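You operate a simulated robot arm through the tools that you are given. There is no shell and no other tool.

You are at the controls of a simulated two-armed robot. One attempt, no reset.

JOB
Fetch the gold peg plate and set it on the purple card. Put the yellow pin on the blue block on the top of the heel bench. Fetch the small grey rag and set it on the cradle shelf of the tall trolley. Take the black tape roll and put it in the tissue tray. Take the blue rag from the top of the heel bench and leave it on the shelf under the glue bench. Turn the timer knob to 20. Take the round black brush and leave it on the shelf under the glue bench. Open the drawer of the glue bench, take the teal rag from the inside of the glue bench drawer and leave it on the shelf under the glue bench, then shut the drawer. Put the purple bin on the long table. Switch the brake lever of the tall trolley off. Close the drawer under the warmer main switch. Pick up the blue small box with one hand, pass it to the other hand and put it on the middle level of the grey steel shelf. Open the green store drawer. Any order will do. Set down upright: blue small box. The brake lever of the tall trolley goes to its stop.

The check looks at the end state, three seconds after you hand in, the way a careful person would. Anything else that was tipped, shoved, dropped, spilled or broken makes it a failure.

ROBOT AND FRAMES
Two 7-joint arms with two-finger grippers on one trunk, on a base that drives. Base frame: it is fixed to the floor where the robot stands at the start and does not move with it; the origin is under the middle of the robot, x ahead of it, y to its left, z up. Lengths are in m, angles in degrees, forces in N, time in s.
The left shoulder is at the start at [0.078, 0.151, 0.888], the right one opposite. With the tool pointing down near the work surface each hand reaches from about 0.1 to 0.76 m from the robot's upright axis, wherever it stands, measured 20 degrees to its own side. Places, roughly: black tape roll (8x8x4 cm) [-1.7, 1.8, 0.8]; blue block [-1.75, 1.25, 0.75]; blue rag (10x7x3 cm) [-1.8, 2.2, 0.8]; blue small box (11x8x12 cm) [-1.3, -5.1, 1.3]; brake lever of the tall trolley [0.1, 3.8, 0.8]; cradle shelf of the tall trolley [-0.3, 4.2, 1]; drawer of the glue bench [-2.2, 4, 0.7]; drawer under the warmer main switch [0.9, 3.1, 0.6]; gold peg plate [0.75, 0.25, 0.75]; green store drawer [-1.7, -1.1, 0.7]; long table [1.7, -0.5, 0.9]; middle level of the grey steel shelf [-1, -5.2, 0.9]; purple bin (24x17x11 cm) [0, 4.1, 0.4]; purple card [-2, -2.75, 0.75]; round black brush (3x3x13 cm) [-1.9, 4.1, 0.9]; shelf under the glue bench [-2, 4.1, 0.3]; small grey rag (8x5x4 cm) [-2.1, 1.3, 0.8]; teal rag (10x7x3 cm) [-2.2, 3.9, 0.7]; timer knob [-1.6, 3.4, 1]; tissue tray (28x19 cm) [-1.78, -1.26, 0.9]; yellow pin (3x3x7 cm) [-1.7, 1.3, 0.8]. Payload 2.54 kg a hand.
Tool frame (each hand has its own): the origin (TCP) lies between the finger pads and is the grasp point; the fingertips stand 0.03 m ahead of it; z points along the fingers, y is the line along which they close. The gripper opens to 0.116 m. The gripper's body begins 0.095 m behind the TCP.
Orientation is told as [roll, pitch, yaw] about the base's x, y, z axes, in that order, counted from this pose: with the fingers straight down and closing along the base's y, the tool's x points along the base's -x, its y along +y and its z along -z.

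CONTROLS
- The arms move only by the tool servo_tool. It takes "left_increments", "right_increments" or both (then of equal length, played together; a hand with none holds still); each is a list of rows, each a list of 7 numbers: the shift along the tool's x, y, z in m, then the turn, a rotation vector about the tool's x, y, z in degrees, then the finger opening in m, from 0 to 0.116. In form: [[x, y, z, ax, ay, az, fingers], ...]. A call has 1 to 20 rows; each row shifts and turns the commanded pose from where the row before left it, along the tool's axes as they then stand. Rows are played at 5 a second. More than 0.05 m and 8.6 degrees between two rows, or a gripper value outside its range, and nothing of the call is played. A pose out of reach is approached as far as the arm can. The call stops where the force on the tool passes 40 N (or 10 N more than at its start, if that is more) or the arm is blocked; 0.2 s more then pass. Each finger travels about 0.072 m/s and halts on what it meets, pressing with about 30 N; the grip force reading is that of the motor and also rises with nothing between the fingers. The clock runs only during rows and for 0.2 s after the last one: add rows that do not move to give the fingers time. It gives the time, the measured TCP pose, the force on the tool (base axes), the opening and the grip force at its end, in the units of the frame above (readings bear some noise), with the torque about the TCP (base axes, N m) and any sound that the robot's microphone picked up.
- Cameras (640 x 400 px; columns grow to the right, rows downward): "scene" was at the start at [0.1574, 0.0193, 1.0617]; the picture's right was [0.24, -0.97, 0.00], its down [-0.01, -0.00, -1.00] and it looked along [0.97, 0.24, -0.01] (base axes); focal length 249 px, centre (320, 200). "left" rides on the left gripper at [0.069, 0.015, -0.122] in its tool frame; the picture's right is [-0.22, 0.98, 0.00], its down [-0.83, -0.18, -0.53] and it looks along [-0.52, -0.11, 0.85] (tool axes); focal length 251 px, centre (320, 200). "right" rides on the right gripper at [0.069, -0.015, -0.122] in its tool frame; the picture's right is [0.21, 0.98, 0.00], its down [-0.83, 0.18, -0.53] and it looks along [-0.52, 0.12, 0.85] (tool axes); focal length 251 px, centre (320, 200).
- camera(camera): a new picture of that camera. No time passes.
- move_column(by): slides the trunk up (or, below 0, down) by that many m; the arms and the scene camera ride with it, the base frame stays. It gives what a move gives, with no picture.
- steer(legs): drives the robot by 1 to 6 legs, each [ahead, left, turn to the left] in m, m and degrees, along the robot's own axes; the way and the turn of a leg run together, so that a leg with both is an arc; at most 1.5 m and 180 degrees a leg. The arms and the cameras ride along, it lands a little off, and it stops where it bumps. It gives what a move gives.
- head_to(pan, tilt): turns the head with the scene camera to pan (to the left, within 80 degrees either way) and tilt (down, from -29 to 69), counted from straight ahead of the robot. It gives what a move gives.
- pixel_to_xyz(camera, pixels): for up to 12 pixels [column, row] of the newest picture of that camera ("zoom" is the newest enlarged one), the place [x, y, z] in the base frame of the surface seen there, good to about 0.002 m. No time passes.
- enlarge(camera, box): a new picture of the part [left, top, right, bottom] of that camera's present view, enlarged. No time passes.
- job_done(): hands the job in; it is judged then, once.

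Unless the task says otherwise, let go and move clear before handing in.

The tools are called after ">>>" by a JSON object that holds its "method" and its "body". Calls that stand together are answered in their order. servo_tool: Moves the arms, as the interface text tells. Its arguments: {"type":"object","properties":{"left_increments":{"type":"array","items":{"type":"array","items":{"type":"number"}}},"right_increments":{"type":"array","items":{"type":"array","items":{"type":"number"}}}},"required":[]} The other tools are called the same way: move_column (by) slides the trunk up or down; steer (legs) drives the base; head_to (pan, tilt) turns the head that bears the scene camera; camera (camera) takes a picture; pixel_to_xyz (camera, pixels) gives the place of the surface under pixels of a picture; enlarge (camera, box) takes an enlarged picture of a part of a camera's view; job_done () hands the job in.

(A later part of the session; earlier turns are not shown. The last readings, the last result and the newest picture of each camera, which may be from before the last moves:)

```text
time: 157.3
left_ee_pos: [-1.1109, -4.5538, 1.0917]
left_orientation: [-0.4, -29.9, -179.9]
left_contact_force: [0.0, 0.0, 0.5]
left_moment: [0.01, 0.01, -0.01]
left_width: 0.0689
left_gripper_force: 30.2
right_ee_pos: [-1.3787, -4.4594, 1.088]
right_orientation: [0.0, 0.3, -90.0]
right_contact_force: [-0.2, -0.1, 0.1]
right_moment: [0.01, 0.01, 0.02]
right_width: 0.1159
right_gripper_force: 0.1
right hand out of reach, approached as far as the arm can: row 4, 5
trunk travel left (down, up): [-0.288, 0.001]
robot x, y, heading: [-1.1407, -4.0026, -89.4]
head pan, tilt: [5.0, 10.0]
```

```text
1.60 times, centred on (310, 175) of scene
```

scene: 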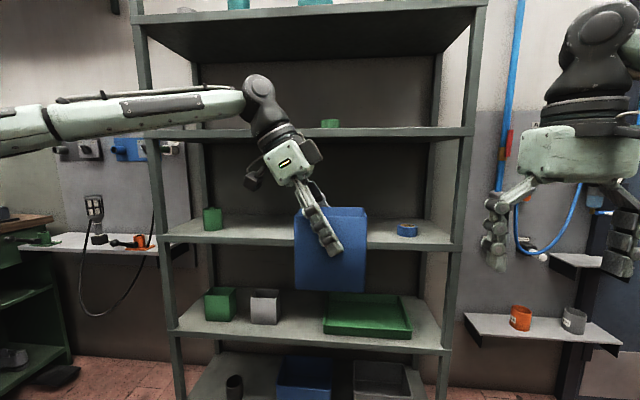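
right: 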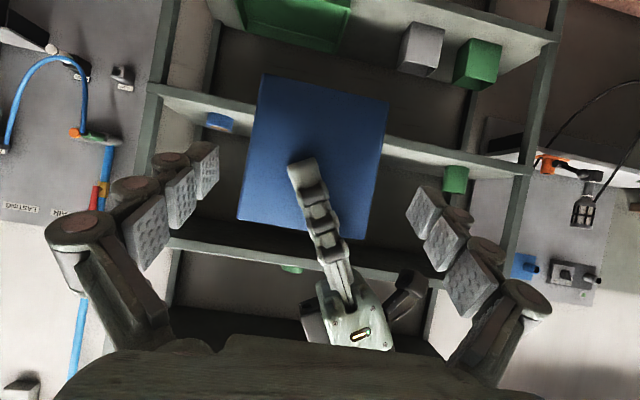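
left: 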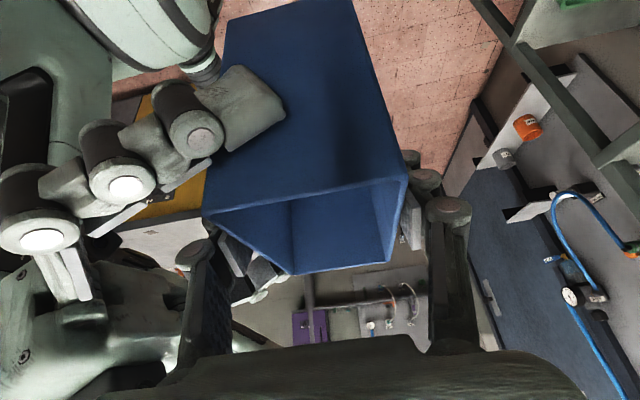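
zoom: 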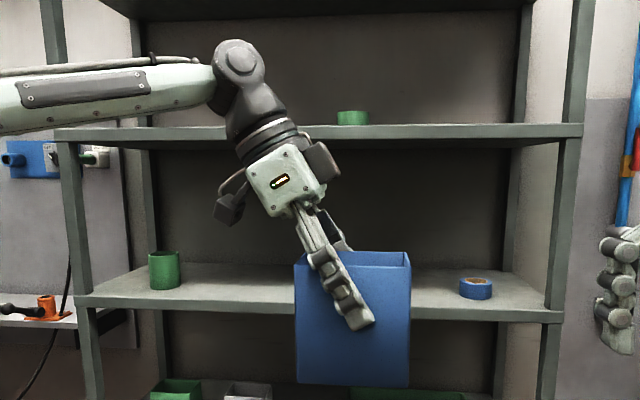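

The joint above the hand tops out 0.23 m above the TCP, which clears the level above (underside ~1.27). I'll yaw the left hand 90° so it points forward-down.

>>> {"method": "servo_tool", "body": {"left_increments": [[0, 0, 0, -4.1, 0, -7.1, 0.05], [0, 0, 0, -4.1, 0, -7.1, 0.05], [0, 0, 0, -4.1, 0, -7.1, 0.05], [0, 0, 0, -4.1, 0, -7.1, 0.05], [0, 0, 0, -4.1, 0, -7.1, 0.05], [0, 0, 0, -4.1, 0, -7.1, 0.05], [0, 0, 0, -4.1, 0, -7.1, 0.05], [0, 0, 0, -4.1, 0, -7.1, 0.05], [0, 0, 0, -4.1, 0, -7.1, 0.05], [0, 0, 0, -4.1, 0, -7.1, 0.05], [0, 0, 0, -4.0, 0, -6.9, 0.05], [0, 0, 0, 0, 0, 0, 0.05]]}}

>>> {"method": "camera", "body": {"camera": "scene"}}

>>> {"method": "camera", "body": {"camera": "left"}}

```text
time: 159.9
left_ee_pos: [-1.0516, -4.5653, 1.1095]
left_orientation: [0.1, -29.7, -90.2]
left_contact_force: [0.2, -0.6, -0.4]
left_moment: [0.01, 0.01, -0.01]
left_width: 0.0688
left_gripper_force: 29.9
left hand out of reach, approached as far as the arm can: row 8, 9, 10, 11
right_ee_pos: [-1.3788, -4.46, 1.0892]
right_orientation: [0.1, 0.2, -90.0]
right_contact_force: [-0.9, 0.3, 0.7]
right_moment: [0.0, 0.01, 0.0]
right_width: 0.1159
right_gripper_force: 0.2
trunk travel left (down, up): [-0.288, 0.001]
robot x, y, heading: [-1.144, -3.999, -89.5]
head pan, tilt: [5.0, 10.0]
```

```text
taken
```

scene: 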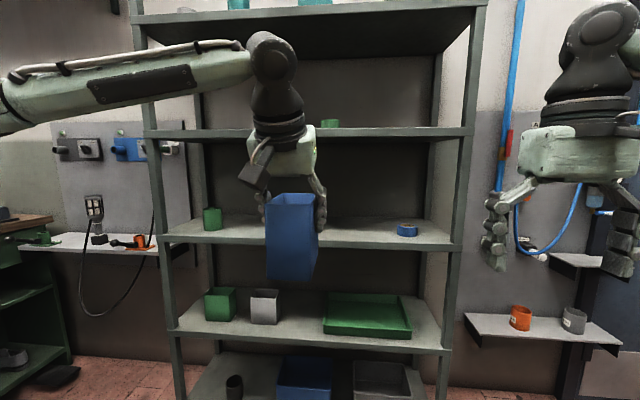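

```text
taken
```

left: 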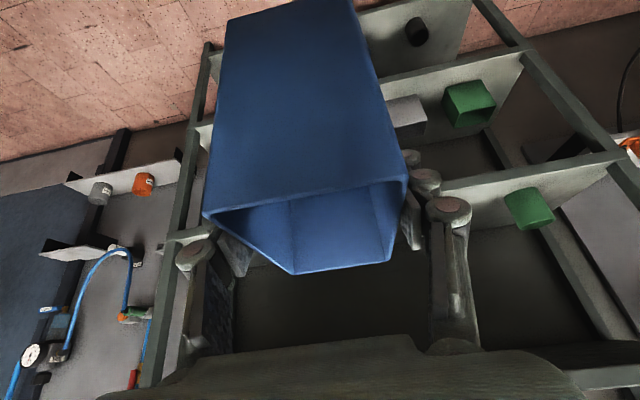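

The box is oriented for placing. I'll draw the right hand back a little and drive forward 0.42 m so the box just enters above the middle level.

>>> {"method": "servo_tool", "body": {"right_increments": [[0.045, 0, 0, 0, 0, 0, 0.116], [0.045, 0, 0, 0, 0, 0, 0.116], [0.03, 0, 0, 0, 0, 0, 0.116]]}}

>>> {"method": "steer", "body": {"legs": [[0.4, 0.02, 0]]}}

>>> {"method": "servo_tool", "body": {"left_increments": [[0.01, 0, 0.0173, 0, 0, 0, 0.05], [0.01, 0, 0.0173, 0, 0, 0, 0.05], [0.01, 0, 0.0173, 0, 0, 0, 0.05], [0.005, 0, 0.0087, 0, 0, 0, 0.05], [0, 0, 0, 0, 0, 0, 0.05]]}}

>>> {"method": "camera", "body": {"camera": "scene"}}

>>> {"method": "camera", "body": {"camera": "left"}}

```text
time: 160.7
left_ee_pos: [-1.0513, -4.5635, 1.1093]
left_orientation: [0.2, -29.8, -90.2]
left_contact_force: [1.0, -1.2, 0.3]
left_moment: [-0.01, -0.03, 0.04]
left_width: 0.0687
left_gripper_force: 30.0
right_ee_pos: [-1.3787, -4.3402, 1.0881]
right_orientation: [0.0, 0.2, -90.0]
right_contact_force: [1.4, 0.5, 0.0]
right_moment: [-0.03, 0.01, 0.01]
right_width: 0.1162
right_gripper_force: 0.1
trunk travel left (down, up): [-0.288, 0.001]
robot x, y, heading: [-1.1432, -4.0007, -89.4]
head pan, tilt: [5.0, 10.0]
```

```text
time: 163.2
left_ee_pos: [-1.0221, -4.9599, 1.1089]
left_orientation: [0.0, -29.6, -89.9]
left_contact_force: [-0.6, -1.0, -0.4]
left_moment: [0.03, 0.02, -0.01]
left_width: 0.0686
left_gripper_force: 30.2
right_ee_pos: [-1.3515, -4.738, 1.0883]
right_orientation: [0.0, 0.4, -89.6]
right_contact_force: [-0.1, 0.4, -1.0]
right_moment: [0.02, -0.02, 0.05]
right_width: 0.1162
right_gripper_force: 0.0
trunk travel left (down, up): [-0.288, 0.001]
robot x, y, heading: [-1.1182, -4.4005, -88.9]
head pan, tilt: [5.0, 10.0]
```

```text
time: 164.3
left_ee_pos: [-1.022, -4.96, 1.0401]
left_orientation: [0.1, -29.8, -89.8]
left_contact_force: [0.5, 0.2, -0.9]
left_moment: [0.02, -0.01, -0.01]
left_width: 0.0688
left_gripper_force: 30.1
right_ee_pos: [-1.352, -4.737, 1.089]
right_orientation: [0.0, 0.2, -89.6]
right_contact_force: [-0.8, -0.6, 1.0]
right_moment: [0.01, 0.02, 0.02]
right_width: 0.1159
right_gripper_force: 0.1
trunk travel left (down, up): [-0.288, 0.001]
robot x, y, heading: [-1.1201, -4.3986, -89.0]
head pan, tilt: [5.0, 10.0]
```

```text
taken
```

scene: 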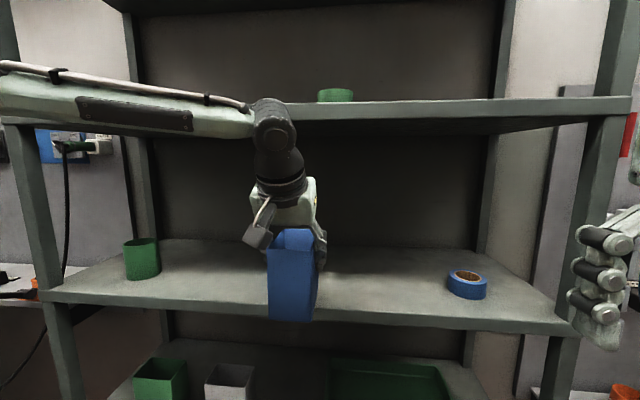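

```text
taken
```

left: 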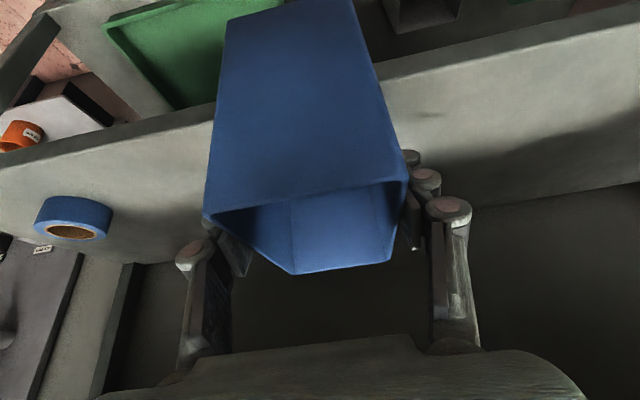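

>>> {"method": "servo_tool", "body": {"left_increments": [[0.01, 0, 0.0173, 0, 0, 0, 0.05], [0, 0, 0, 0, 0, 0, 0.05]]}}

>>> {"method": "pixel_to_xyz", "body": {"camera": "scene", "pixels": [[350, 118], [420, 117], [272, 103], [272, 110], [290, 130], [350, 105], [310, 318], [275, 318]]}}

>>> {"method": "pixel_to_xyz", "body": {"camera": "left", "pixels": [[235, 40], [350, 20], [295, 30], [210, 215], [405, 180], [390, 258], [293, 272]]}}

```text
time: 164.9
left_ee_pos: [-1.023, -4.9589, 1.0198]
left_orientation: [0.0, -29.9, -89.8]
left_contact_force: [1.3, 0.1, -0.4]
left_moment: [-0.01, -0.01, 0.0]
left_width: 0.0688
left_gripper_force: 30.3
right_ee_pos: [-1.353, -4.7377, 1.0893]
right_orientation: [0.0, 0.3, -89.6]
right_contact_force: [-0.1, 0.2, -0.2]
right_moment: [0.02, -0.02, -0.02]
right_width: 0.1158
right_gripper_force: 0.0
trunk travel left (down, up): [-0.288, 0.001]
robot x, y, heading: [-1.1172, -4.3965, -89.0]
head pan, tilt: [5.0, 10.0]
```

```text
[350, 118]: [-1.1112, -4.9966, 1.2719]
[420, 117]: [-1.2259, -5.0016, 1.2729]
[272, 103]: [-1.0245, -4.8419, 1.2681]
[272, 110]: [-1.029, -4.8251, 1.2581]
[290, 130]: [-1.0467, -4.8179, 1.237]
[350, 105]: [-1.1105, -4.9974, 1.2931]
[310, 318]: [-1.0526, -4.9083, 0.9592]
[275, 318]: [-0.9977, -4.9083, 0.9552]
```

```text
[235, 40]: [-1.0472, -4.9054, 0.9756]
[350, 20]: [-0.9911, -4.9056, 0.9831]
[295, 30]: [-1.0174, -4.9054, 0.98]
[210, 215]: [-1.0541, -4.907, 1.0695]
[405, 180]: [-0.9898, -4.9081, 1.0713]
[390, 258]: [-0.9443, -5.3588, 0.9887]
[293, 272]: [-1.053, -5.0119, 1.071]
```

Box bottom is ~1.4 cm above the shelf and the arm joint is below the lip (1.27). I'll slide it in 11.5 cm.

>>> {"method": "servo_tool", "body": {"left_increments": [[-0.0249, 0, 0.0144, 0, 0, 0, 0.05], [-0.0249, 0, 0.0144, 0, 0, 0, 0.05], [-0.0249, 0, 0.0144, 0, 0, 0, 0.05], [-0.0249, 0, 0.0144, 0, 0, 0, 0.05], [0, 0, 0, 0, 0, 0, 0.05]]}}

>>> {"method": "camera", "body": {"camera": "scene"}}

```text
time: 166.2
left_ee_pos: [-1.012, -5.0298, 1.0133]
left_orientation: [0.1, -29.7, -89.8]
left_contact_force: [0.5, -0.1, -0.7]
left_moment: [-0.01, 0.0, 0.0]
left_width: 0.0688
left_gripper_force: 30.2
left hand out of reach, approached as far as the arm can: row 2, 3, 4
right_ee_pos: [-1.3513, -4.7372, 1.0884]
right_orientation: [0.0, 0.2, -89.6]
right_contact_force: [0.0, -0.1, -0.2]
right_moment: [0.02, -0.03, -0.04]
right_width: 0.1161
right_gripper_force: 0.1
trunk travel left (down, up): [-0.288, 0.001]
robot x, y, heading: [-1.1179, -4.3969, -89.1]
head pan, tilt: [5.0, 10.0]
```

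```text
taken
```

scene: 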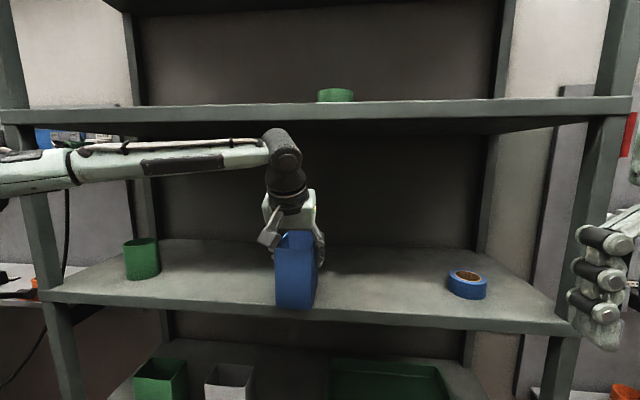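

Reach limit at y -5.03; I'll lift slightly and drive forward 5 cm.

>>> {"method": "servo_tool", "body": {"left_increments": [[-0.003, 0, -0.005, 0, 0, 0, 0.05]]}}

>>> {"method": "steer", "body": {"legs": [[0.05, 0, 0]]}}

>>> {"method": "camera", "body": {"camera": "scene"}}

```text
time: 166.6
left_ee_pos: [-1.0139, -5.0301, 1.0208]
left_orientation: [0.1, -29.8, -89.9]
left_contact_force: [0.1, 0.0, 0.2]
left_moment: [0.02, -0.02, -0.02]
left_width: 0.0687
left_gripper_force: 30.2
right_ee_pos: [-1.3512, -4.7377, 1.089]
right_orientation: [0.0, 0.2, -89.5]
right_contact_force: [0.4, -0.4, 1.0]
right_moment: [0.03, 0.02, 0.0]
right_width: 0.1159
right_gripper_force: 0.1
trunk travel left (down, up): [-0.288, 0.001]
robot x, y, heading: [-1.1187, -4.3951, -89.2]
head pan, tilt: [5.0, 10.0]
```

```text
time: 167.5
left_ee_pos: [-1.0125, -5.0798, 1.0189]
left_orientation: [0.1, -29.7, -89.8]
left_contact_force: [0.7, -0.2, -1.7]
left_moment: [0.0, 0.0, 0.02]
left_width: 0.0689
left_gripper_force: 30.4
right_ee_pos: [-1.349, -4.7886, 1.0896]
right_orientation: [0.0, 0.3, -89.5]
right_contact_force: [-1.0, -0.6, 0.2]
right_moment: [0.06, 0.01, 0.01]
right_width: 0.1161
right_gripper_force: 0.0
trunk travel left (down, up): [-0.288, 0.001]
robot x, y, heading: [-1.1161, -4.4472, -88.7]
head pan, tilt: [5.0, 10.0]
```

```text
taken
```

scene: 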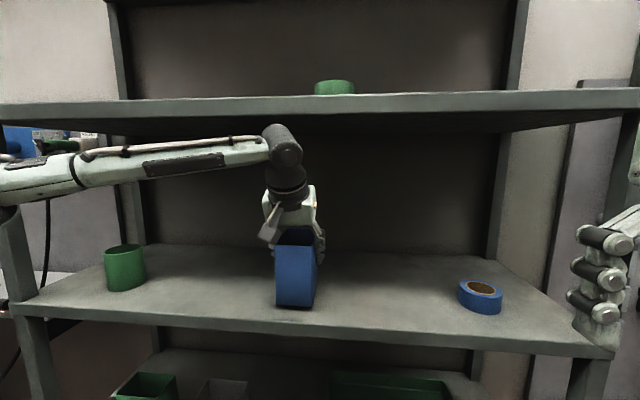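

Now lower slowly until the box touches the shelf.

>>> {"method": "servo_tool", "body": {"left_increments": [[0.002, 0, 0.0035, 0, 0, 0, 0.05], [0.002, 0, 0.0035, 0, 0, 0, 0.05], [0.001, 0, 0.0017, 0, 0, 0, 0.05], [0.001, 0, 0.0017, 0, 0, 0, 0.05], [0, 0, 0, 0, 0, 0, 0.05]]}}

>>> {"method": "enlarge", "body": {"camera": "scene", "box": [240, 220, 360, 330]}}

```text
time: 168.7
left_ee_pos: [-1.0112, -5.0795, 1.0081]
left_orientation: [0.0, -30.0, -89.7]
left_contact_force: [1.6, -2.2, 8.2]
left_moment: [0.19, 0.09, 0.0]
left_width: 0.0693
left_gripper_force: 30.0
right_ee_pos: [-1.3509, -4.7865, 1.0889]
right_orientation: [0.0, 0.1, -89.5]
right_contact_force: [-0.5, 0.4, 0.1]
right_moment: [0.01, -0.02, 0.0]
right_width: 0.116
right_gripper_force: 0.0
trunk travel left (down, up): [-0.288, 0.001]
robot x, y, heading: [-1.1171, -4.45, -88.9]
head pan, tilt: [5.0, 10.0]
```

```text
3.64 times, centred on (300, 275) of scene
```

zoom: 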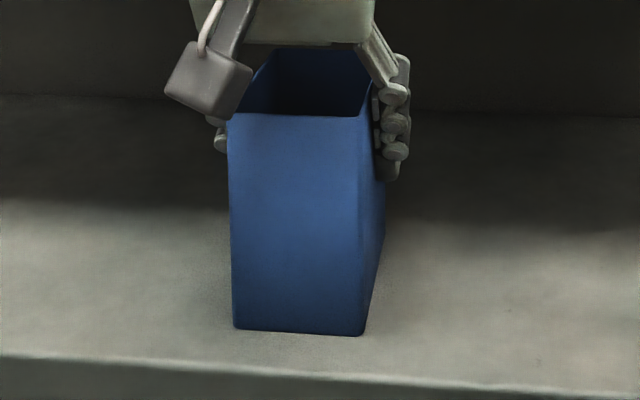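

The box is standing on the shelf (8 N contact). I'll open and slide the hand straight back.

>>> {"method": "servo_tool", "body": {"left_increments": [[0, 0, 0, 0, 0, 0, 0.08], [0, 0, 0, 0, 0, 0, 0.1], [0, 0, 0, 0, 0, 0, 0.104], [0, 0, 0, 0, 0, 0, 0.104]]}}

>>> {"method": "camera", "body": {"camera": "left"}}

>>> {"method": "servo_tool", "body": {"left_increments": [[0.0173, 0, -0.011, 0, 0, 0, 0.104], [0.026, 0, -0.015, 0, 0, 0, 0.104], [0.035, 0, -0.02, 0, 0, 0, 0.104], [0.035, 0, -0.02, 0, 0, 0, 0.104], [0.035, 0, -0.02, 0, 0, 0, 0.104]]}}

>>> {"method": "camera", "body": {"camera": "scene"}}

```text
time: 169.7
left_ee_pos: [-1.0119, -5.0792, 1.0071]
left_orientation: [0.0, -29.7, -89.9]
left_contact_force: [0.2, -0.1, -0.7]
left_moment: [-0.01, -0.01, 0.01]
left_width: 0.1041
left_gripper_force: 0.0
right_ee_pos: [-1.3492, -4.787, 1.0893]
right_orientation: [0.0, 0.1, -89.7]
right_contact_force: [-0.2, -0.6, -0.1]
right_moment: [0.03, 0.0, 0.02]
right_width: 0.1162
right_gripper_force: 0.2
trunk travel left (down, up): [-0.288, 0.001]
robot x, y, heading: [-1.1179, -4.4451, -88.8]
head pan, tilt: [5.0, 10.0]
```

```text
taken
```

left: 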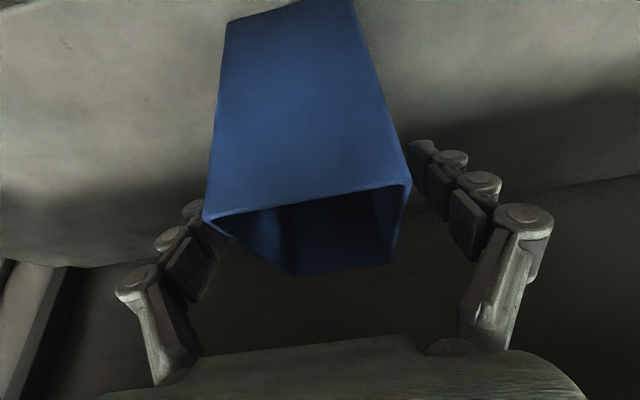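

```text
time: 170.9
left_ee_pos: [-1.0117, -4.9039, 1.0052]
left_orientation: [0.0, -29.8, -89.6]
left_contact_force: [-0.3, 0.2, 0.2]
left_moment: [0.0, -0.02, -0.01]
left_width: 0.1041
left_gripper_force: 0.1
right_ee_pos: [-1.3495, -4.7865, 1.0902]
right_orientation: [-0.1, 0.3, -89.6]
right_contact_force: [0.7, -0.6, 0.0]
right_moment: [-0.01, 0.01, -0.02]
right_width: 0.116
right_gripper_force: 0.1
trunk travel left (down, up): [-0.288, 0.001]
robot x, y, heading: [-1.1175, -4.4464, -89.0]
head pan, tilt: [5.0, 10.0]
```

```text
taken
```

scene: 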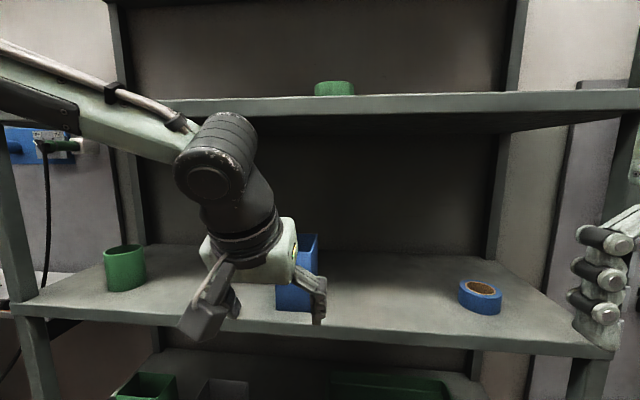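

The box stands upright on the middle level. I'll back off, reset the left hand to point down, and confirm with a picture.

>>> {"method": "steer", "body": {"legs": [[-0.55, 0.2, 0]]}}

>>> {"method": "servo_tool", "body": {"left_increments": [[0, 0.02, 0, 0, 7.5, 0, 0.104], [0, 0.02, 0, 0, 7.5, 0, 0.104], [0, 0.02, 0, 0, 7.5, 0, 0.104], [0.03, 0.02, 0, 0, 7.5, 0, 0.104], [0.03, 0, 0, 0, 0, 0, 0.104]]}}

>>> {"method": "camera", "body": {"camera": "scene"}}

```text
time: 174.2
left_ee_pos: [-0.8208, -4.3628, 1.0063]
left_orientation: [0.1, -29.7, -89.8]
left_contact_force: [-0.3, -0.5, -0.2]
left_moment: [0.01, -0.03, 0.04]
left_width: 0.104
left_gripper_force: 0.1
right_ee_pos: [-1.1572, -4.2441, 1.0889]
right_orientation: [-0.1, 0.2, -89.7]
right_contact_force: [0.4, 0.1, 0.4]
right_moment: [-0.03, 0.0, 0.04]
right_width: 0.1161
right_gripper_force: 0.0
trunk travel left (down, up): [-0.288, 0.001]
robot x, y, heading: [-0.9239, -3.9036, -89.1]
head pan, tilt: [5.0, 10.0]
```

```text
time: 175.3
left_ee_pos: [-0.7423, -4.3025, 1.0005]
left_orientation: [0.0, 0.2, -89.9]
left_contact_force: [-0.4, 0.4, 0.4]
left_moment: [0.0, 0.04, -0.04]
left_width: 0.1038
left_gripper_force: 0.0
right_ee_pos: [-1.1578, -4.2426, 1.0889]
right_orientation: [0.0, 0.2, -89.8]
right_contact_force: [-0.6, 0.0, 0.2]
right_moment: [-0.01, 0.0, -0.01]
right_width: 0.1158
right_gripper_force: 0.0
trunk travel left (down, up): [-0.288, 0.001]
robot x, y, heading: [-0.9258, -3.9053, -89.2]
head pan, tilt: [5.0, 10.0]
```

```text
taken
```

scene: 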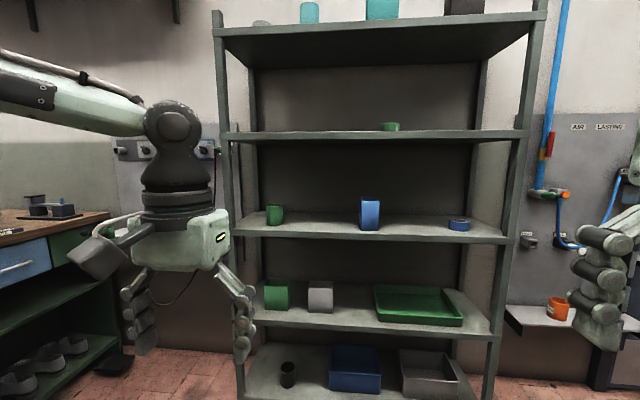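

Box confirmed upright at scene (370,213). Next is the green store drawer: I'll reverse north to y≈-1.1, turn to face the cabinet and lower the trunk.

>>> {"method": "steer", "body": {"legs": [[-1.45, 0, -0.8], [-1.4, 0, 0], [0, 0, -90]]}}

>>> {"method": "move_column", "body": {"by": -0.16}}

>>> {"method": "head_to", "body": {"pan": 0, "tilt": 25}}

>>> {"method": "camera", "body": {"camera": "scene"}}

```text
time: 193.1
left_ee_pos: [-1.3165, -1.2218, 1.0002]
left_orientation: [0.1, 0.2, -179.8]
left_contact_force: [0.8, -0.3, -0.3]
left_moment: [-0.01, 0.0, 0.03]
left_width: 0.1037
left_gripper_force: 0.0
right_ee_pos: [-1.2574, -0.8051, 1.0892]
right_orientation: [0.0, 0.2, -179.7]
right_contact_force: [0.2, -0.8, -0.2]
right_moment: [0.02, -0.01, 0.0]
right_width: 0.116
right_gripper_force: 0.0
trunk travel left (down, up): [-0.288, 0.001]
robot x, y, heading: [-0.9199, -1.0396, -179.2]
head pan, tilt: [5.0, 10.0]
```

```text
time: 194.9
left_ee_pos: [-1.3177, -1.221, 0.8403]
left_orientation: [0.1, 0.3, -179.8]
left_contact_force: [-0.6, 0.2, -0.4]
left_moment: [0.01, -0.02, 0.0]
left_width: 0.104
left_gripper_force: 0.2
right_ee_pos: [-1.2583, -0.8051, 0.9295]
right_orientation: [0.0, 0.3, -179.6]
right_contact_force: [-1.4, -0.3, -0.4]
right_moment: [-0.01, 0.01, 0.01]
right_width: 0.1162
right_gripper_force: 0.0
trunk travel left (down, up): [-0.128, 0.161]
robot x, y, heading: [-0.9176, -1.0394, -178.9]
head pan, tilt: [5.0, 10.0]
```

```text
time: 195.7
left_ee_pos: [-1.3172, -1.2217, 0.8402]
left_orientation: [0.1, 0.3, -179.8]
left_contact_force: [-0.1, 0.3, 0.4]
left_moment: [0.01, -0.02, 0.01]
left_width: 0.104
left_gripper_force: 0.1
right_ee_pos: [-1.2579, -0.805, 0.9295]
right_orientation: [0.0, 0.2, -179.6]
right_contact_force: [-1.4, -1.0, 0.0]
right_moment: [0.0, 0.02, -0.02]
right_width: 0.1158
right_gripper_force: 0.0
trunk travel left (down, up): [-0.128, 0.161]
robot x, y, heading: [-0.9221, -1.0376, -179.2]
head pan, tilt: [0.0, 25.0]
```

```text
taken
```

scene: 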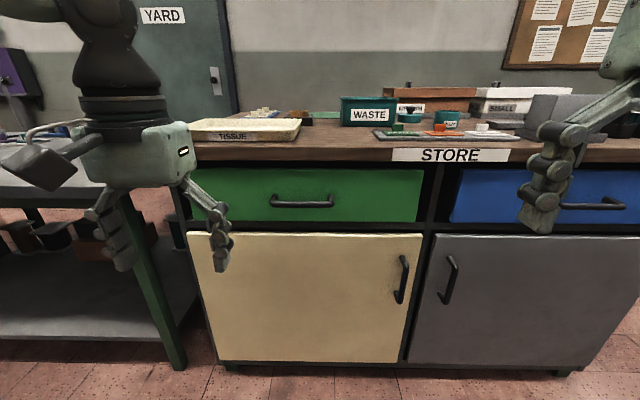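

The green drawer's handle is at scene (302,201) and the tissue tray at (243,130). I'll measure both.

>>> {"method": "enlarge", "body": {"camera": "scene", "box": [190, 110, 430, 240]}}

>>> {"method": "pixel_to_xyz", "body": {"camera": "scene", "pixels": [[275, 204], [302, 205], [330, 204], [271, 198], [335, 198], [302, 190], [302, 215], [220, 185], [410, 180], [300, 162], [240, 132], [205, 130]]}}

```text
2.67 times, centred on (310, 175) of scene
```

zoom: 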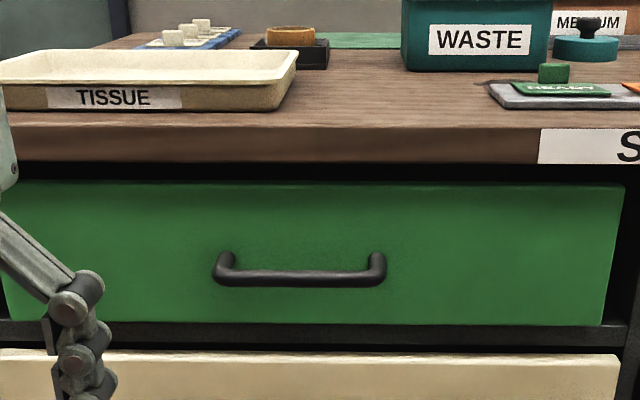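

```text
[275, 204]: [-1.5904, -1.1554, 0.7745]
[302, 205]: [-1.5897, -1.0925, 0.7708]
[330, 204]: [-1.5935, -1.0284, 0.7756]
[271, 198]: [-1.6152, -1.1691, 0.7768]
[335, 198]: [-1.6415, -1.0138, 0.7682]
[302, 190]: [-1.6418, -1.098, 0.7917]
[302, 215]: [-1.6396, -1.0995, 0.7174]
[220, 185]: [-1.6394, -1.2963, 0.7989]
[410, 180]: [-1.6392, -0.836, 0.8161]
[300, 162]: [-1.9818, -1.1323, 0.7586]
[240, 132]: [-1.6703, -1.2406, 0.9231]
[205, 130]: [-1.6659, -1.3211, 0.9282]
```

The handle bar is at x≈-1.597, y -1.155…-1.03, z 0.773. I'll grasp it with the left hand pointing forward and fingers closing vertically, so I back up slightly and reorient the hand.

>>> {"method": "steer", "body": {"legs": [[-0.12, 0, 0]]}}

>>> {"method": "servo_tool", "body": {"left_increments": [[-0.04, 0, 0, 0, 0, 0, 0.08], [-0.04, 0, 0, 0, 0, 0, 0.06], [-0.04, 0, 0, 0, 0, 0, 0.06], [-0.04, 0, 0, 0, 0, 0, 0.06], [0, 0, 0, 0, -8.5, 0, 0.06], [0, 0, 0, 0, -8.5, 0, 0.06], [0, 0, 0, 0, -8.5, 0, 0.06], [0, 0, 0, 0, -8.5, 0, 0.06], [0, 0, 0, 0, -8.5, 0, 0.06], [0, 0, 0, 0, -8.5, 0, 0.06], [0, 0, 0, 0, -8.5, 0, 0.06], [0, 0, 0, 0, -8.5, 0, 0.06], [0, 0, 0, 0, -8.5, 0, 0.06], [0, 0, 0, 0, -8.5, 0, 0.06], [0, 0, 0, 0, -5, 0, 0.06]]}}

>>> {"method": "servo_tool", "body": {"left_increments": [[0, 0, 0, 0, 0, 8.5, 0.06], [0, 0, 0, 0, 0, 8.5, 0.06], [0, 0, 0, 0, 0, 8.5, 0.06], [0, 0, 0, 0, 0, 8.5, 0.06], [0, 0, 0, 0, 0, 8.5, 0.06], [0, 0, 0, 0, 0, 8.5, 0.06], [0, 0, 0, 0, 0, 8.5, 0.06], [0, 0, 0, 0, 0, 8.5, 0.06], [0, 0, 0, 0, 0, 8.5, 0.06], [0, 0, 0, 0, 0, 8.5, 0.06], [0, 0, 0, 0, 0, 5, 0.06]]}}

>>> {"method": "camera", "body": {"camera": "left"}}

>>> {"method": "camera", "body": {"camera": "scene"}}

```text
time: 196.9
left_ee_pos: [-1.1984, -1.2187, 0.84]
left_orientation: [0.1, 0.3, -179.8]
left_contact_force: [0.1, -0.3, 0.9]
left_moment: [-0.03, -0.02, 0.01]
left_width: 0.1039
left_gripper_force: 0.0
right_ee_pos: [-1.1413, -0.8035, 0.9291]
right_orientation: [-0.1, 0.2, -179.6]
right_contact_force: [0.7, -0.5, 0.1]
right_moment: [0.01, 0.01, 0.04]
right_width: 0.1163
right_gripper_force: 0.0
trunk travel left (down, up): [-0.128, 0.161]
robot x, y, heading: [-0.8011, -1.0375, -179.2]
head pan, tilt: [0.0, 25.0]
```

```text
time: 200.1
left_ee_pos: [-1.3587, -1.2196, 0.8402]
left_orientation: [-11.5, -89.9, -168.2]
left_contact_force: [0.5, 0.5, -0.9]
left_moment: [0.01, -0.04, -0.01]
left_width: 0.06
left_gripper_force: 0.0
right_ee_pos: [-1.141, -0.8031, 0.9294]
right_orientation: [0.0, 0.2, -179.7]
right_contact_force: [0.5, 0.0, -0.5]
right_moment: [0.02, 0.01, 0.02]
right_width: 0.1161
right_gripper_force: 0.2
trunk travel left (down, up): [-0.128, 0.161]
robot x, y, heading: [-0.8008, -1.0375, -179.1]
head pan, tilt: [0.0, 25.0]
```

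```text
time: 202.5
left_ee_pos: [-1.3599, -1.2192, 0.8406]
left_orientation: [89.7, 0.1, 90.3]
left_contact_force: [-1.1, 0.6, 0.0]
left_moment: [0.04, -0.02, 0.02]
left_width: 0.06
left_gripper_force: 0.0
right_ee_pos: [-1.1406, -0.8027, 0.9298]
right_orientation: [0.0, 0.2, -179.7]
right_contact_force: [-1.2, 0.4, 0.5]
right_moment: [0.01, -0.02, 0.01]
right_width: 0.1163
right_gripper_force: 0.1
trunk travel left (down, up): [-0.128, 0.161]
robot x, y, heading: [-0.8012, -1.0384, -179.0]
head pan, tilt: [0.0, 25.0]
```

```text
taken
```

left: 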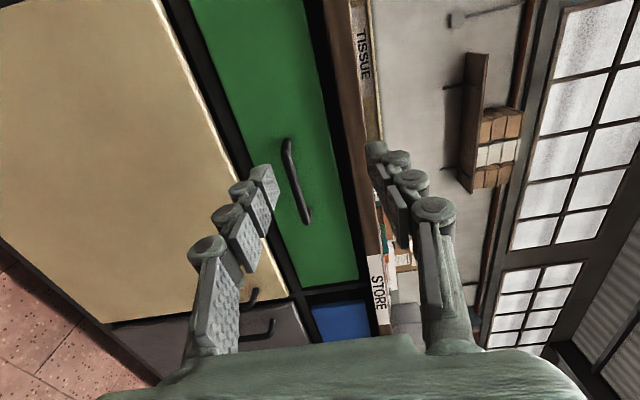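

```text
taken
```

scene: 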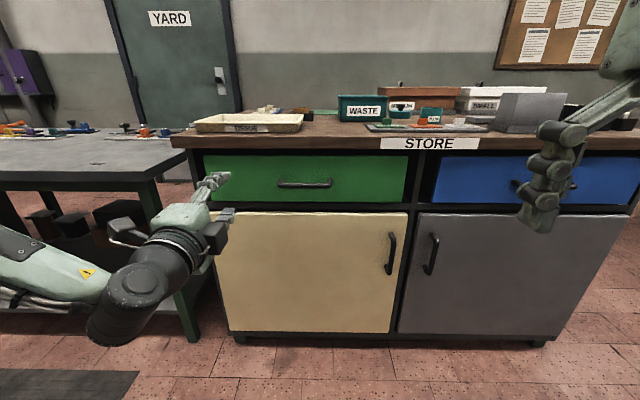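

The hand points forward with fingers closing vertically. I'll measure the handle from the left camera and align to it.

>>> {"method": "pixel_to_xyz", "body": {"camera": "left", "pixels": [[290, 160], [296, 180], [302, 200], [307, 218], [287, 142]]}}

>>> {"method": "servo_tool", "body": {"left_increments": [[-0.032, -0.017, 0.02, 0, 0, 0, 0.06], [-0.032, -0.017, 0.02, 0, 0, 0, 0.06], [-0.032, -0.017, 0.03, 0, 0, 0, 0.06], [-0.033, -0.0166, 0.03, 0, 0, 0, 0.06], [0, 0, 0.04, 0, 0, 0, 0.06], [0, 0, 0.03, 0, 0, 0, 0.06]]}}

>>> {"method": "camera", "body": {"camera": "left"}}

>>> {"method": "enlarge", "body": {"camera": "scene", "box": [200, 130, 400, 260]}}

```text
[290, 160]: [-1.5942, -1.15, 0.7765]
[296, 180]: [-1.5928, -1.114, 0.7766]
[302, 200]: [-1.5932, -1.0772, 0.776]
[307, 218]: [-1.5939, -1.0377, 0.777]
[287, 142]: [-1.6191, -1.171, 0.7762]
```

```text
time: 203.9
left_ee_pos: [-1.5086, -1.172, 0.823]
left_orientation: [89.8, 0.1, 90.1]
left_contact_force: [0.2, -0.4, 0.3]
left_moment: [0.03, 0.0, -0.02]
left_width: 0.06
left_gripper_force: 0.0
left hand out of reach, approached as far as the arm can: row 3, 4, 5, 6
right_ee_pos: [-1.1409, -0.8036, 0.9304]
right_orientation: [0.0, 0.2, -179.6]
right_contact_force: [0.5, 1.3, 0.2]
right_moment: [-0.04, 0.0, -0.02]
right_width: 0.1158
right_gripper_force: 0.1
trunk travel left (down, up): [-0.128, 0.161]
robot x, y, heading: [-0.8009, -1.0391, -179.0]
head pan, tilt: [0.0, 25.0]
```

```text
taken
```

left: 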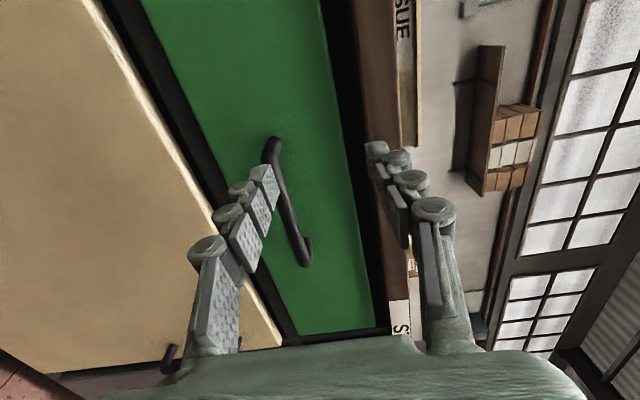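

```text
3.08 times, centred on (300, 195) of scene
```

zoom: 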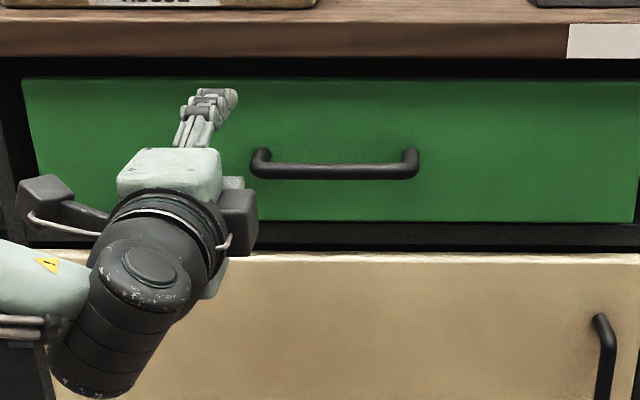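

The arm hits its limit on this side. I'll retract 12 cm and reposition the base forward and to the right so the handle lies better in the left arm's workspace.

>>> {"method": "servo_tool", "body": {"left_increments": [[0, 0, -0.045, 0, 0, 0, 0.06], [0, 0, -0.045, 0, 0, 0, 0.06], [0, 0, -0.03, 0, 0, 0, 0.06]]}}

>>> {"method": "steer", "body": {"legs": [[0.1, -0.1, 0]]}}

>>> {"method": "servo_tool", "body": {"left_increments": [[0.01, -0.02, 0.02, 0, 0, 0, 0.06], [0.01, -0.027, 0.02, 0, 0, 0, 0.06], [0, 0, 0, 0, 0, 0, 0.06]]}}

>>> {"method": "camera", "body": {"camera": "left"}}

```text
time: 204.7
left_ee_pos: [-1.3868, -1.1705, 0.8217]
left_orientation: [89.9, 0.1, 90.2]
left_contact_force: [0.0, 0.1, 0.1]
left_moment: [-0.01, 0.01, -0.02]
left_width: 0.0601
left_gripper_force: 0.0
right_ee_pos: [-1.1399, -0.8033, 0.9288]
right_orientation: [0.1, 0.2, -179.5]
right_contact_force: [-0.9, 0.2, 0.3]
right_moment: [-0.01, 0.0, 0.0]
right_width: 0.1162
right_gripper_force: 0.0
trunk travel left (down, up): [-0.128, 0.161]
robot x, y, heading: [-0.8026, -1.0382, -179.0]
head pan, tilt: [0.0, 25.0]
```

```text
time: 206.3
left_ee_pos: [-1.4872, -1.0758, 0.8212]
left_orientation: [89.8, 0.1, 90.5]
left_contact_force: [0.6, -0.4, 0.4]
left_moment: [0.01, 0.02, 0.01]
left_width: 0.0599
left_gripper_force: 0.1
right_ee_pos: [-1.2439, -0.7072, 0.9295]
right_orientation: [0.0, 0.1, -179.4]
right_contact_force: [-0.6, -0.2, 0.2]
right_moment: [-0.01, -0.02, -0.01]
right_width: 0.116
right_gripper_force: 0.0
trunk travel left (down, up): [-0.128, 0.161]
robot x, y, heading: [-0.9026, -0.9403, -178.9]
head pan, tilt: [0.0, 25.0]
```

```text
time: 207.1
left_ee_pos: [-1.5259, -1.0944, 0.7722]
left_orientation: [89.8, 0.0, 90.3]
left_contact_force: [0.0, 0.6, -0.2]
left_moment: [-0.02, 0.03, 0.02]
left_width: 0.0599
left_gripper_force: 0.1
right_ee_pos: [-1.2439, -0.708, 0.9292]
right_orientation: [0.0, 0.2, -179.3]
right_contact_force: [-0.1, -0.5, -0.6]
right_moment: [0.01, 0.0, 0.0]
right_width: 0.116
right_gripper_force: 0.1
trunk travel left (down, up): [-0.128, 0.161]
robot x, y, heading: [-0.9039, -0.9407, -178.8]
head pan, tilt: [0.0, 25.0]
```

```text
taken
```

left: 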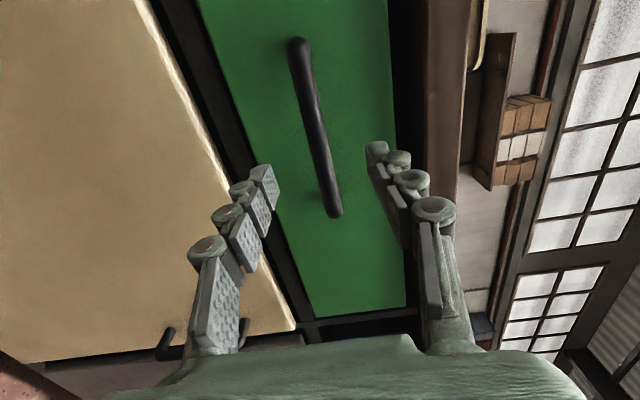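

The bar is between the fingers. I'll advance 7 cm and close.

>>> {"method": "servo_tool", "body": {"left_increments": [[0, 0.004, 0.03, 0, 0, 0, 0.06], [0, 0, 0.03, 0, 0, 0, 0.06], [0, 0, 0.01, 0, 0, 0, 0.06], [0, 0, 0, 0, 0, 0, 0.03], [0, 0, 0, 0, 0, 0, 0.005], [0, 0, 0, 0, 0, 0, 0.005], [0, 0, 0, 0, 0, 0, 0.005]]}}

>>> {"method": "camera", "body": {"camera": "left"}}

```text
time: 208.7
left_ee_pos: [-1.5934, -1.1019, 0.7761]
left_orientation: [88.8, 0.1, 90.3]
left_contact_force: [3.8, 1.3, -29.0]
left_moment: [0.05, -0.29, -0.17]
left_width: 0.0244
left_gripper_force: 14.6
left hand out of reach, approached as far as the arm can: row 2, 3
right_ee_pos: [-1.2436, -0.7081, 0.928]
right_orientation: [-0.1, 0.3, -179.4]
right_contact_force: [-0.4, 0.0, 0.5]
right_moment: [0.0, -0.01, 0.01]
right_width: 0.1159
right_gripper_force: 0.2
trunk travel left (down, up): [-0.128, 0.161]
robot x, y, heading: [-0.9026, -0.9438, -178.9]
head pan, tilt: [0.0, 25.0]
```

```text
taken
```

left: 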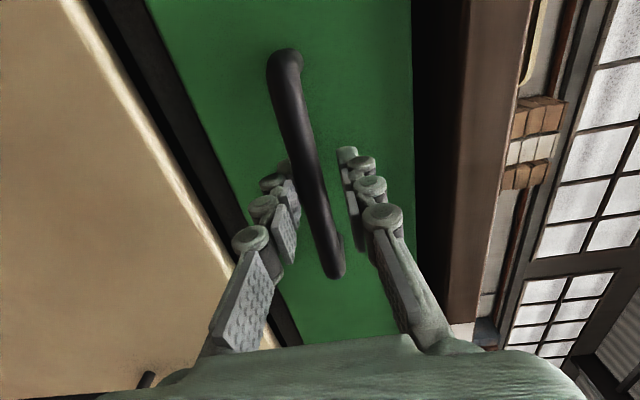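

The lower finger touches first (29 N), so I'll shift the hand down until both grip.

>>> {"method": "servo_tool", "body": {"left_increments": [[0, -0.003, 0, 0, 0, 0, 0.005], [0, -0.003, 0, 0, 0, 0, 0.005], [0, -0.002, 0, 0, 0, 0, 0.005], [0, 0, 0, 0, 0, 0, 0.005]]}}

>>> {"method": "camera", "body": {"camera": "left"}}

```text
time: 209.7
left_ee_pos: [-1.5946, -1.1045, 0.7745]
left_orientation: [89.3, 0.1, 90.3]
left_contact_force: [-0.2, 8.8, -23.5]
left_moment: [0.14, -0.19, -0.08]
left_width: 0.021
left_gripper_force: 12.3
left hand out of reach, approached as far as the arm can: row 2
right_ee_pos: [-1.2451, -0.7063, 0.9292]
right_orientation: [-0.1, 0.5, -179.4]
right_contact_force: [0.2, -0.2, -0.2]
right_moment: [-0.01, 0.01, -0.01]
right_width: 0.1159
right_gripper_force: 0.1
trunk travel left (down, up): [-0.128, 0.161]
robot x, y, heading: [-0.9008, -0.9381, -178.8]
head pan, tilt: [0.0, 25.0]
```

```text
taken
```

left: 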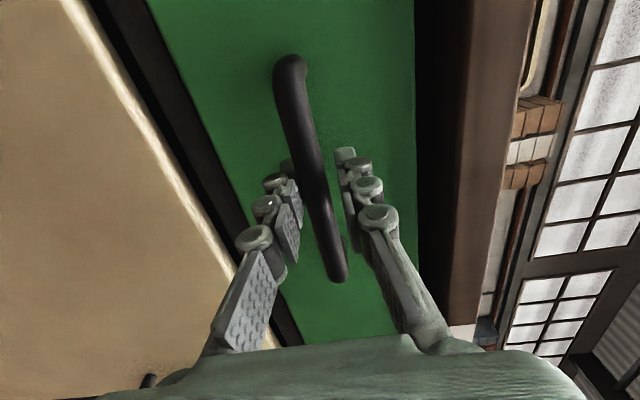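

>>> {"method": "servo_tool", "body": {"left_increments": [[0, -0.003, 0, 0, 0, 0, 0.005], [0, -0.003, 0, 0, 0, 0, 0.005], [0, 0, 0, 0, 0, 0, 0.005], [0, 0, 0, 0, 0, 0, 0.005]]}}

```text
time: 210.7
left_ee_pos: [-1.5931, -1.1065, 0.7724]
left_orientation: [89.4, 0.0, 90.3]
left_contact_force: [-1.4, 6.9, -20.3]
left_moment: [0.09, -0.17, -0.12]
left_width: 0.0189
left_gripper_force: 10.2
left hand out of reach, approached as far as the arm can: row 1
right_ee_pos: [-1.2455, -0.708, 0.9283]
right_orientation: [-0.1, 0.4, -179.4]
right_contact_force: [0.1, 0.0, -0.4]
right_moment: [-0.01, 0.02, 0.01]
right_width: 0.1159
right_gripper_force: 0.0
trunk travel left (down, up): [-0.128, 0.161]
robot x, y, heading: [-0.9039, -0.9389, -178.8]
head pan, tilt: [0.0, 25.0]
```

>>> {"method": "servo_tool", "body": {"left_increments": [[0, -0.003, 0, 0, 0, 0, 0.003], [0, -0.003, 0, 0, 0, 0, 0.003], [0, -0.003, 0, 0, 0, 0, 0.003], [0, 0, 0, 0, 0, 0, 0.003], [0, 0, 0, 0, 0, 0, 0.003]]}}

>>> {"method": "camera", "body": {"camera": "left"}}

```text
time: 211.9
left_ee_pos: [-1.5904, -1.1084, 0.771]
left_orientation: [89.8, 0.1, 90.1]
left_contact_force: [-1.5, 8.1, -8.7]
left_moment: [0.06, -0.04, -0.48]
left_width: 0.0144
left_gripper_force: 41.2
left hand out of reach, approached as far as the arm can: row 1, 3
right_ee_pos: [-1.2444, -0.7077, 0.9279]
right_orientation: [0.0, 0.3, -179.4]
right_contact_force: [0.4, 0.7, -0.7]
right_moment: [-0.04, -0.03, 0.0]
right_width: 0.116
right_gripper_force: 0.0
trunk travel left (down, up): [-0.128, 0.161]
robot x, y, heading: [-0.898, -0.9408, -178.7]
head pan, tilt: [0.0, 25.0]
```

```text
taken
```

left: 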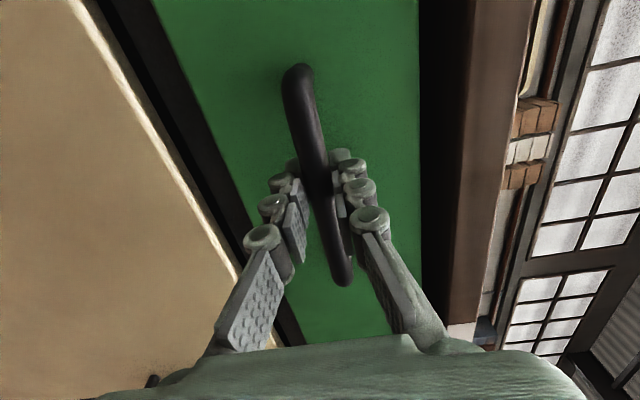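

Both fingers grip the bar (0.0144 m, 41 N). I'll pull by reversing the base.

>>> {"method": "steer", "body": {"legs": [[-0.15, 0, 0]]}}

>>> {"method": "camera", "body": {"camera": "scene"}}

```text
time: 213.3
left_ee_pos: [-1.4452, -1.1105, 0.772]
left_orientation: [89.8, 0.0, 90.6]
left_contact_force: [-1.4, -8.3, 0.1]
left_moment: [-0.03, 0.03, -0.06]
left_width: 0.0144
left_gripper_force: 40.8
right_ee_pos: [-1.0969, -0.7048, 0.929]
right_orientation: [-0.1, 0.2, -179.4]
right_contact_force: [-0.4, -1.5, -0.1]
right_moment: [0.0, 0.0, 0.01]
right_width: 0.1158
right_gripper_force: 0.0
trunk travel left (down, up): [-0.128, 0.161]
robot x, y, heading: [-0.7517, -0.9389, -178.5]
head pan, tilt: [0.0, 25.0]
```

```text
taken
```

scene: 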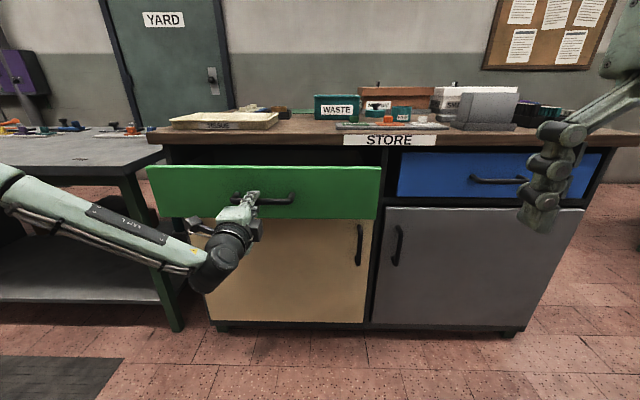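

The drawer is coming out. I'll pull further until it reaches its stop.

>>> {"method": "steer", "body": {"legs": [[-0.2, 0, 0]]}}

>>> {"method": "camera", "body": {"camera": "scene"}}

```text
time: 214.9
left_ee_pos: [-1.2342, -1.1059, 0.7728]
left_orientation: [89.8, 0.0, 90.7]
left_contact_force: [0.6, -0.1, 0.1]
left_moment: [-0.04, -0.02, 0.01]
left_width: 0.0031
left_gripper_force: 0.1
right_ee_pos: [-0.887, -0.7008, 0.9293]
right_orientation: [-0.1, 0.2, -179.2]
right_contact_force: [0.1, 1.4, 0.3]
right_moment: [-0.03, -0.01, 0.01]
right_width: 0.1162
right_gripper_force: 0.0
trunk travel left (down, up): [-0.128, 0.161]
robot x, y, heading: [-0.5487, -0.9311, -178.8]
head pan, tilt: [0.0, 25.0]
```

```text
taken
```

scene: 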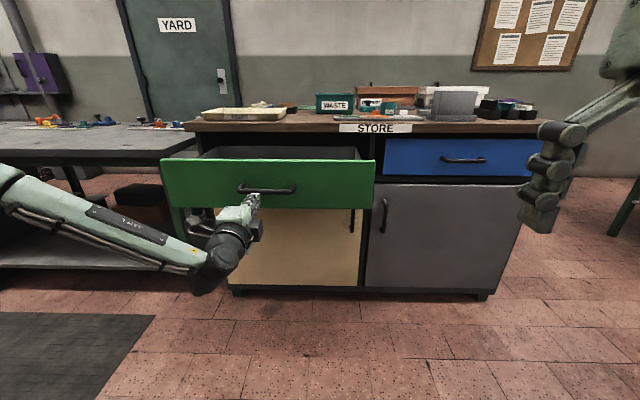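

>>> {"method": "pixel_to_xyz", "body": {"camera": "scene", "pixels": [[270, 192], [220, 185], [300, 150], [340, 180], [200, 150]]}}

>>> {"method": "enlarge", "body": {"camera": "scene", "box": [140, 90, 400, 260]}}

```text
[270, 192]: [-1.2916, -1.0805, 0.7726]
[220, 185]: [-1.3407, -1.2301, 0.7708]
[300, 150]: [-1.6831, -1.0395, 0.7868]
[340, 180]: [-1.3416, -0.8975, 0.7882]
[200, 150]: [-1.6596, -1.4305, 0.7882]
```

```text
2.35 times, centred on (270, 175) of scene
```

zoom: 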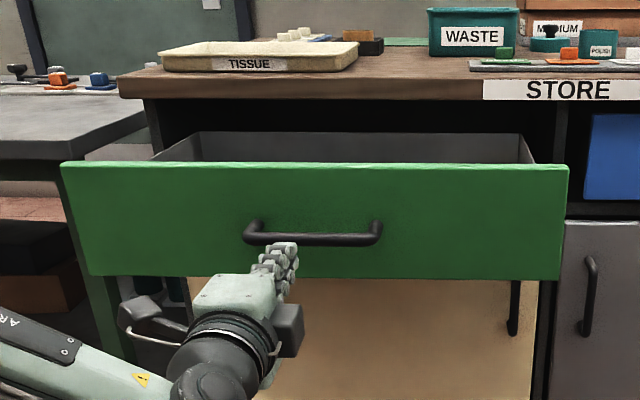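

The drawer face is now at x -1.341 — pulled 0.30 m to its stop, where the fingers slipped off. Now I'll reset the left hand and drive north to the heel bench.

>>> {"method": "servo_tool", "body": {"left_increments": [[0, 0, -0.04, 0, 0, 0, 0.05], [0, 0, -0.04, 0, 0, -8.5, 0.08], [0, 0, -0.02, 0, 0, -8.5, 0.08], [0, 0, 0, 0, 0, -8.5, 0.08], [0, 0, 0, 0, 0, -8.5, 0.08], [0, 0, 0, 0, 0, -8.5, 0.08], [0, 0, 0, 0, 0, -8.5, 0.08], [0, 0, 0, 0, 0, -8.5, 0.08], [0, 0, 0, 0, 0, -8.5, 0.08], [0, 0, 0, 0, 0, -8.5, 0.08], [0, 0, 0, 0, 0, -8.5, 0.08], [0, 0, 0, 0, 0, -5, 0.08]]}}

>>> {"method": "servo_tool", "body": {"left_increments": [[-0.04, 0, 0, 0, 8.5, 0, 0.08], [-0.04, 0, 0, 0, 8.5, 0, 0.08], [0, 0, 0, 0, 8.5, 0, 0.08], [0, 0, 0, 0, 8.5, 0, 0.08], [0, 0, 0, 0, 8.5, 0, 0.08], [0, 0, 0, 0, 8.5, 0, 0.08], [0, 0, 0, 0, 8.5, 0, 0.08], [0, 0, 0, 0, 8.5, 0, 0.08], [0, 0, 0, 0, 8.5, 0, 0.08], [0, 0, 0, 0, 8.5, 0, 0.08], [0, 0, 0, 0, 5, 0, 0.08]]}}

>>> {"method": "steer", "body": {"legs": [[0, -1.5, 0], [0, -0.75, 0]]}}

>>> {"method": "camera", "body": {"camera": "scene"}}

```text
time: 217.5
left_ee_pos: [-1.1338, -1.1056, 0.7713]
left_orientation: [-16.2, -89.8, -163.0]
left_contact_force: [0.1, 0.4, -0.1]
left_moment: [0.0, -0.01, -0.01]
left_width: 0.0799
left_gripper_force: 0.1
right_ee_pos: [-0.8877, -0.6999, 0.9297]
right_orientation: [0.0, 0.2, -179.2]
right_contact_force: [0.9, -1.0, 0.5]
right_moment: [0.0, -0.01, 0.02]
right_width: 0.1159
right_gripper_force: 0.1
trunk travel left (down, up): [-0.128, 0.161]
robot x, y, heading: [-0.5481, -0.9307, -178.6]
head pan, tilt: [0.0, 25.0]
```

```text
time: 219.9
left_ee_pos: [-1.1389, -1.1073, 0.8496]
left_orientation: [-0.2, 0.2, -179.2]
left_contact_force: [1.2, -0.5, 0.0]
left_moment: [0.03, -0.01, -0.01]
left_width: 0.0797
left_gripper_force: 0.0
right_ee_pos: [-0.8871, -0.7006, 0.9298]
right_orientation: [-0.1, 0.2, -179.2]
right_contact_force: [0.3, 0.6, -0.6]
right_moment: [-0.03, 0.01, 0.01]
right_width: 0.1158
right_gripper_force: 0.1
trunk travel left (down, up): [-0.128, 0.161]
robot x, y, heading: [-0.5476, -0.9353, -178.6]
head pan, tilt: [0.0, 25.0]
```

```text
time: 242.1
left_ee_pos: [-1.2332, 1.1574, 0.8501]
left_orientation: [0.0, 0.0, -176.4]
left_contact_force: [0.8, 0.7, -0.3]
left_moment: [-0.03, -0.02, -0.01]
left_width: 0.0795
left_gripper_force: 0.0
right_ee_pos: [-1.0023, 1.5745, 0.9281]
right_orientation: [0.0, 0.3, -176.5]
right_contact_force: [-0.4, -0.7, 0.4]
right_moment: [0.02, 0.04, -0.01]
right_width: 0.1159
right_gripper_force: 0.0
trunk travel left (down, up): [-0.128, 0.161]
robot x, y, heading: [-0.6507, 1.3587, -176.3]
head pan, tilt: [0.0, 25.0]
```

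```text
taken
```

scene: 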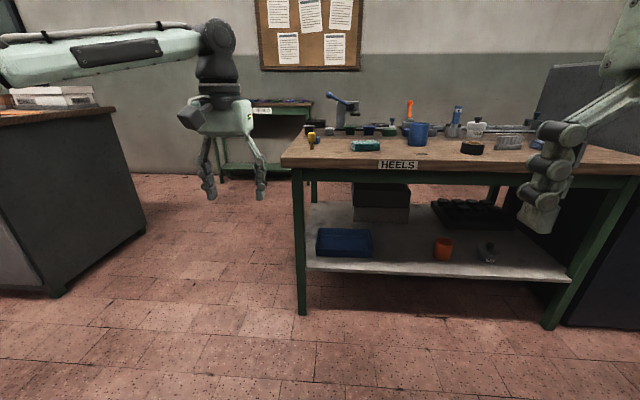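

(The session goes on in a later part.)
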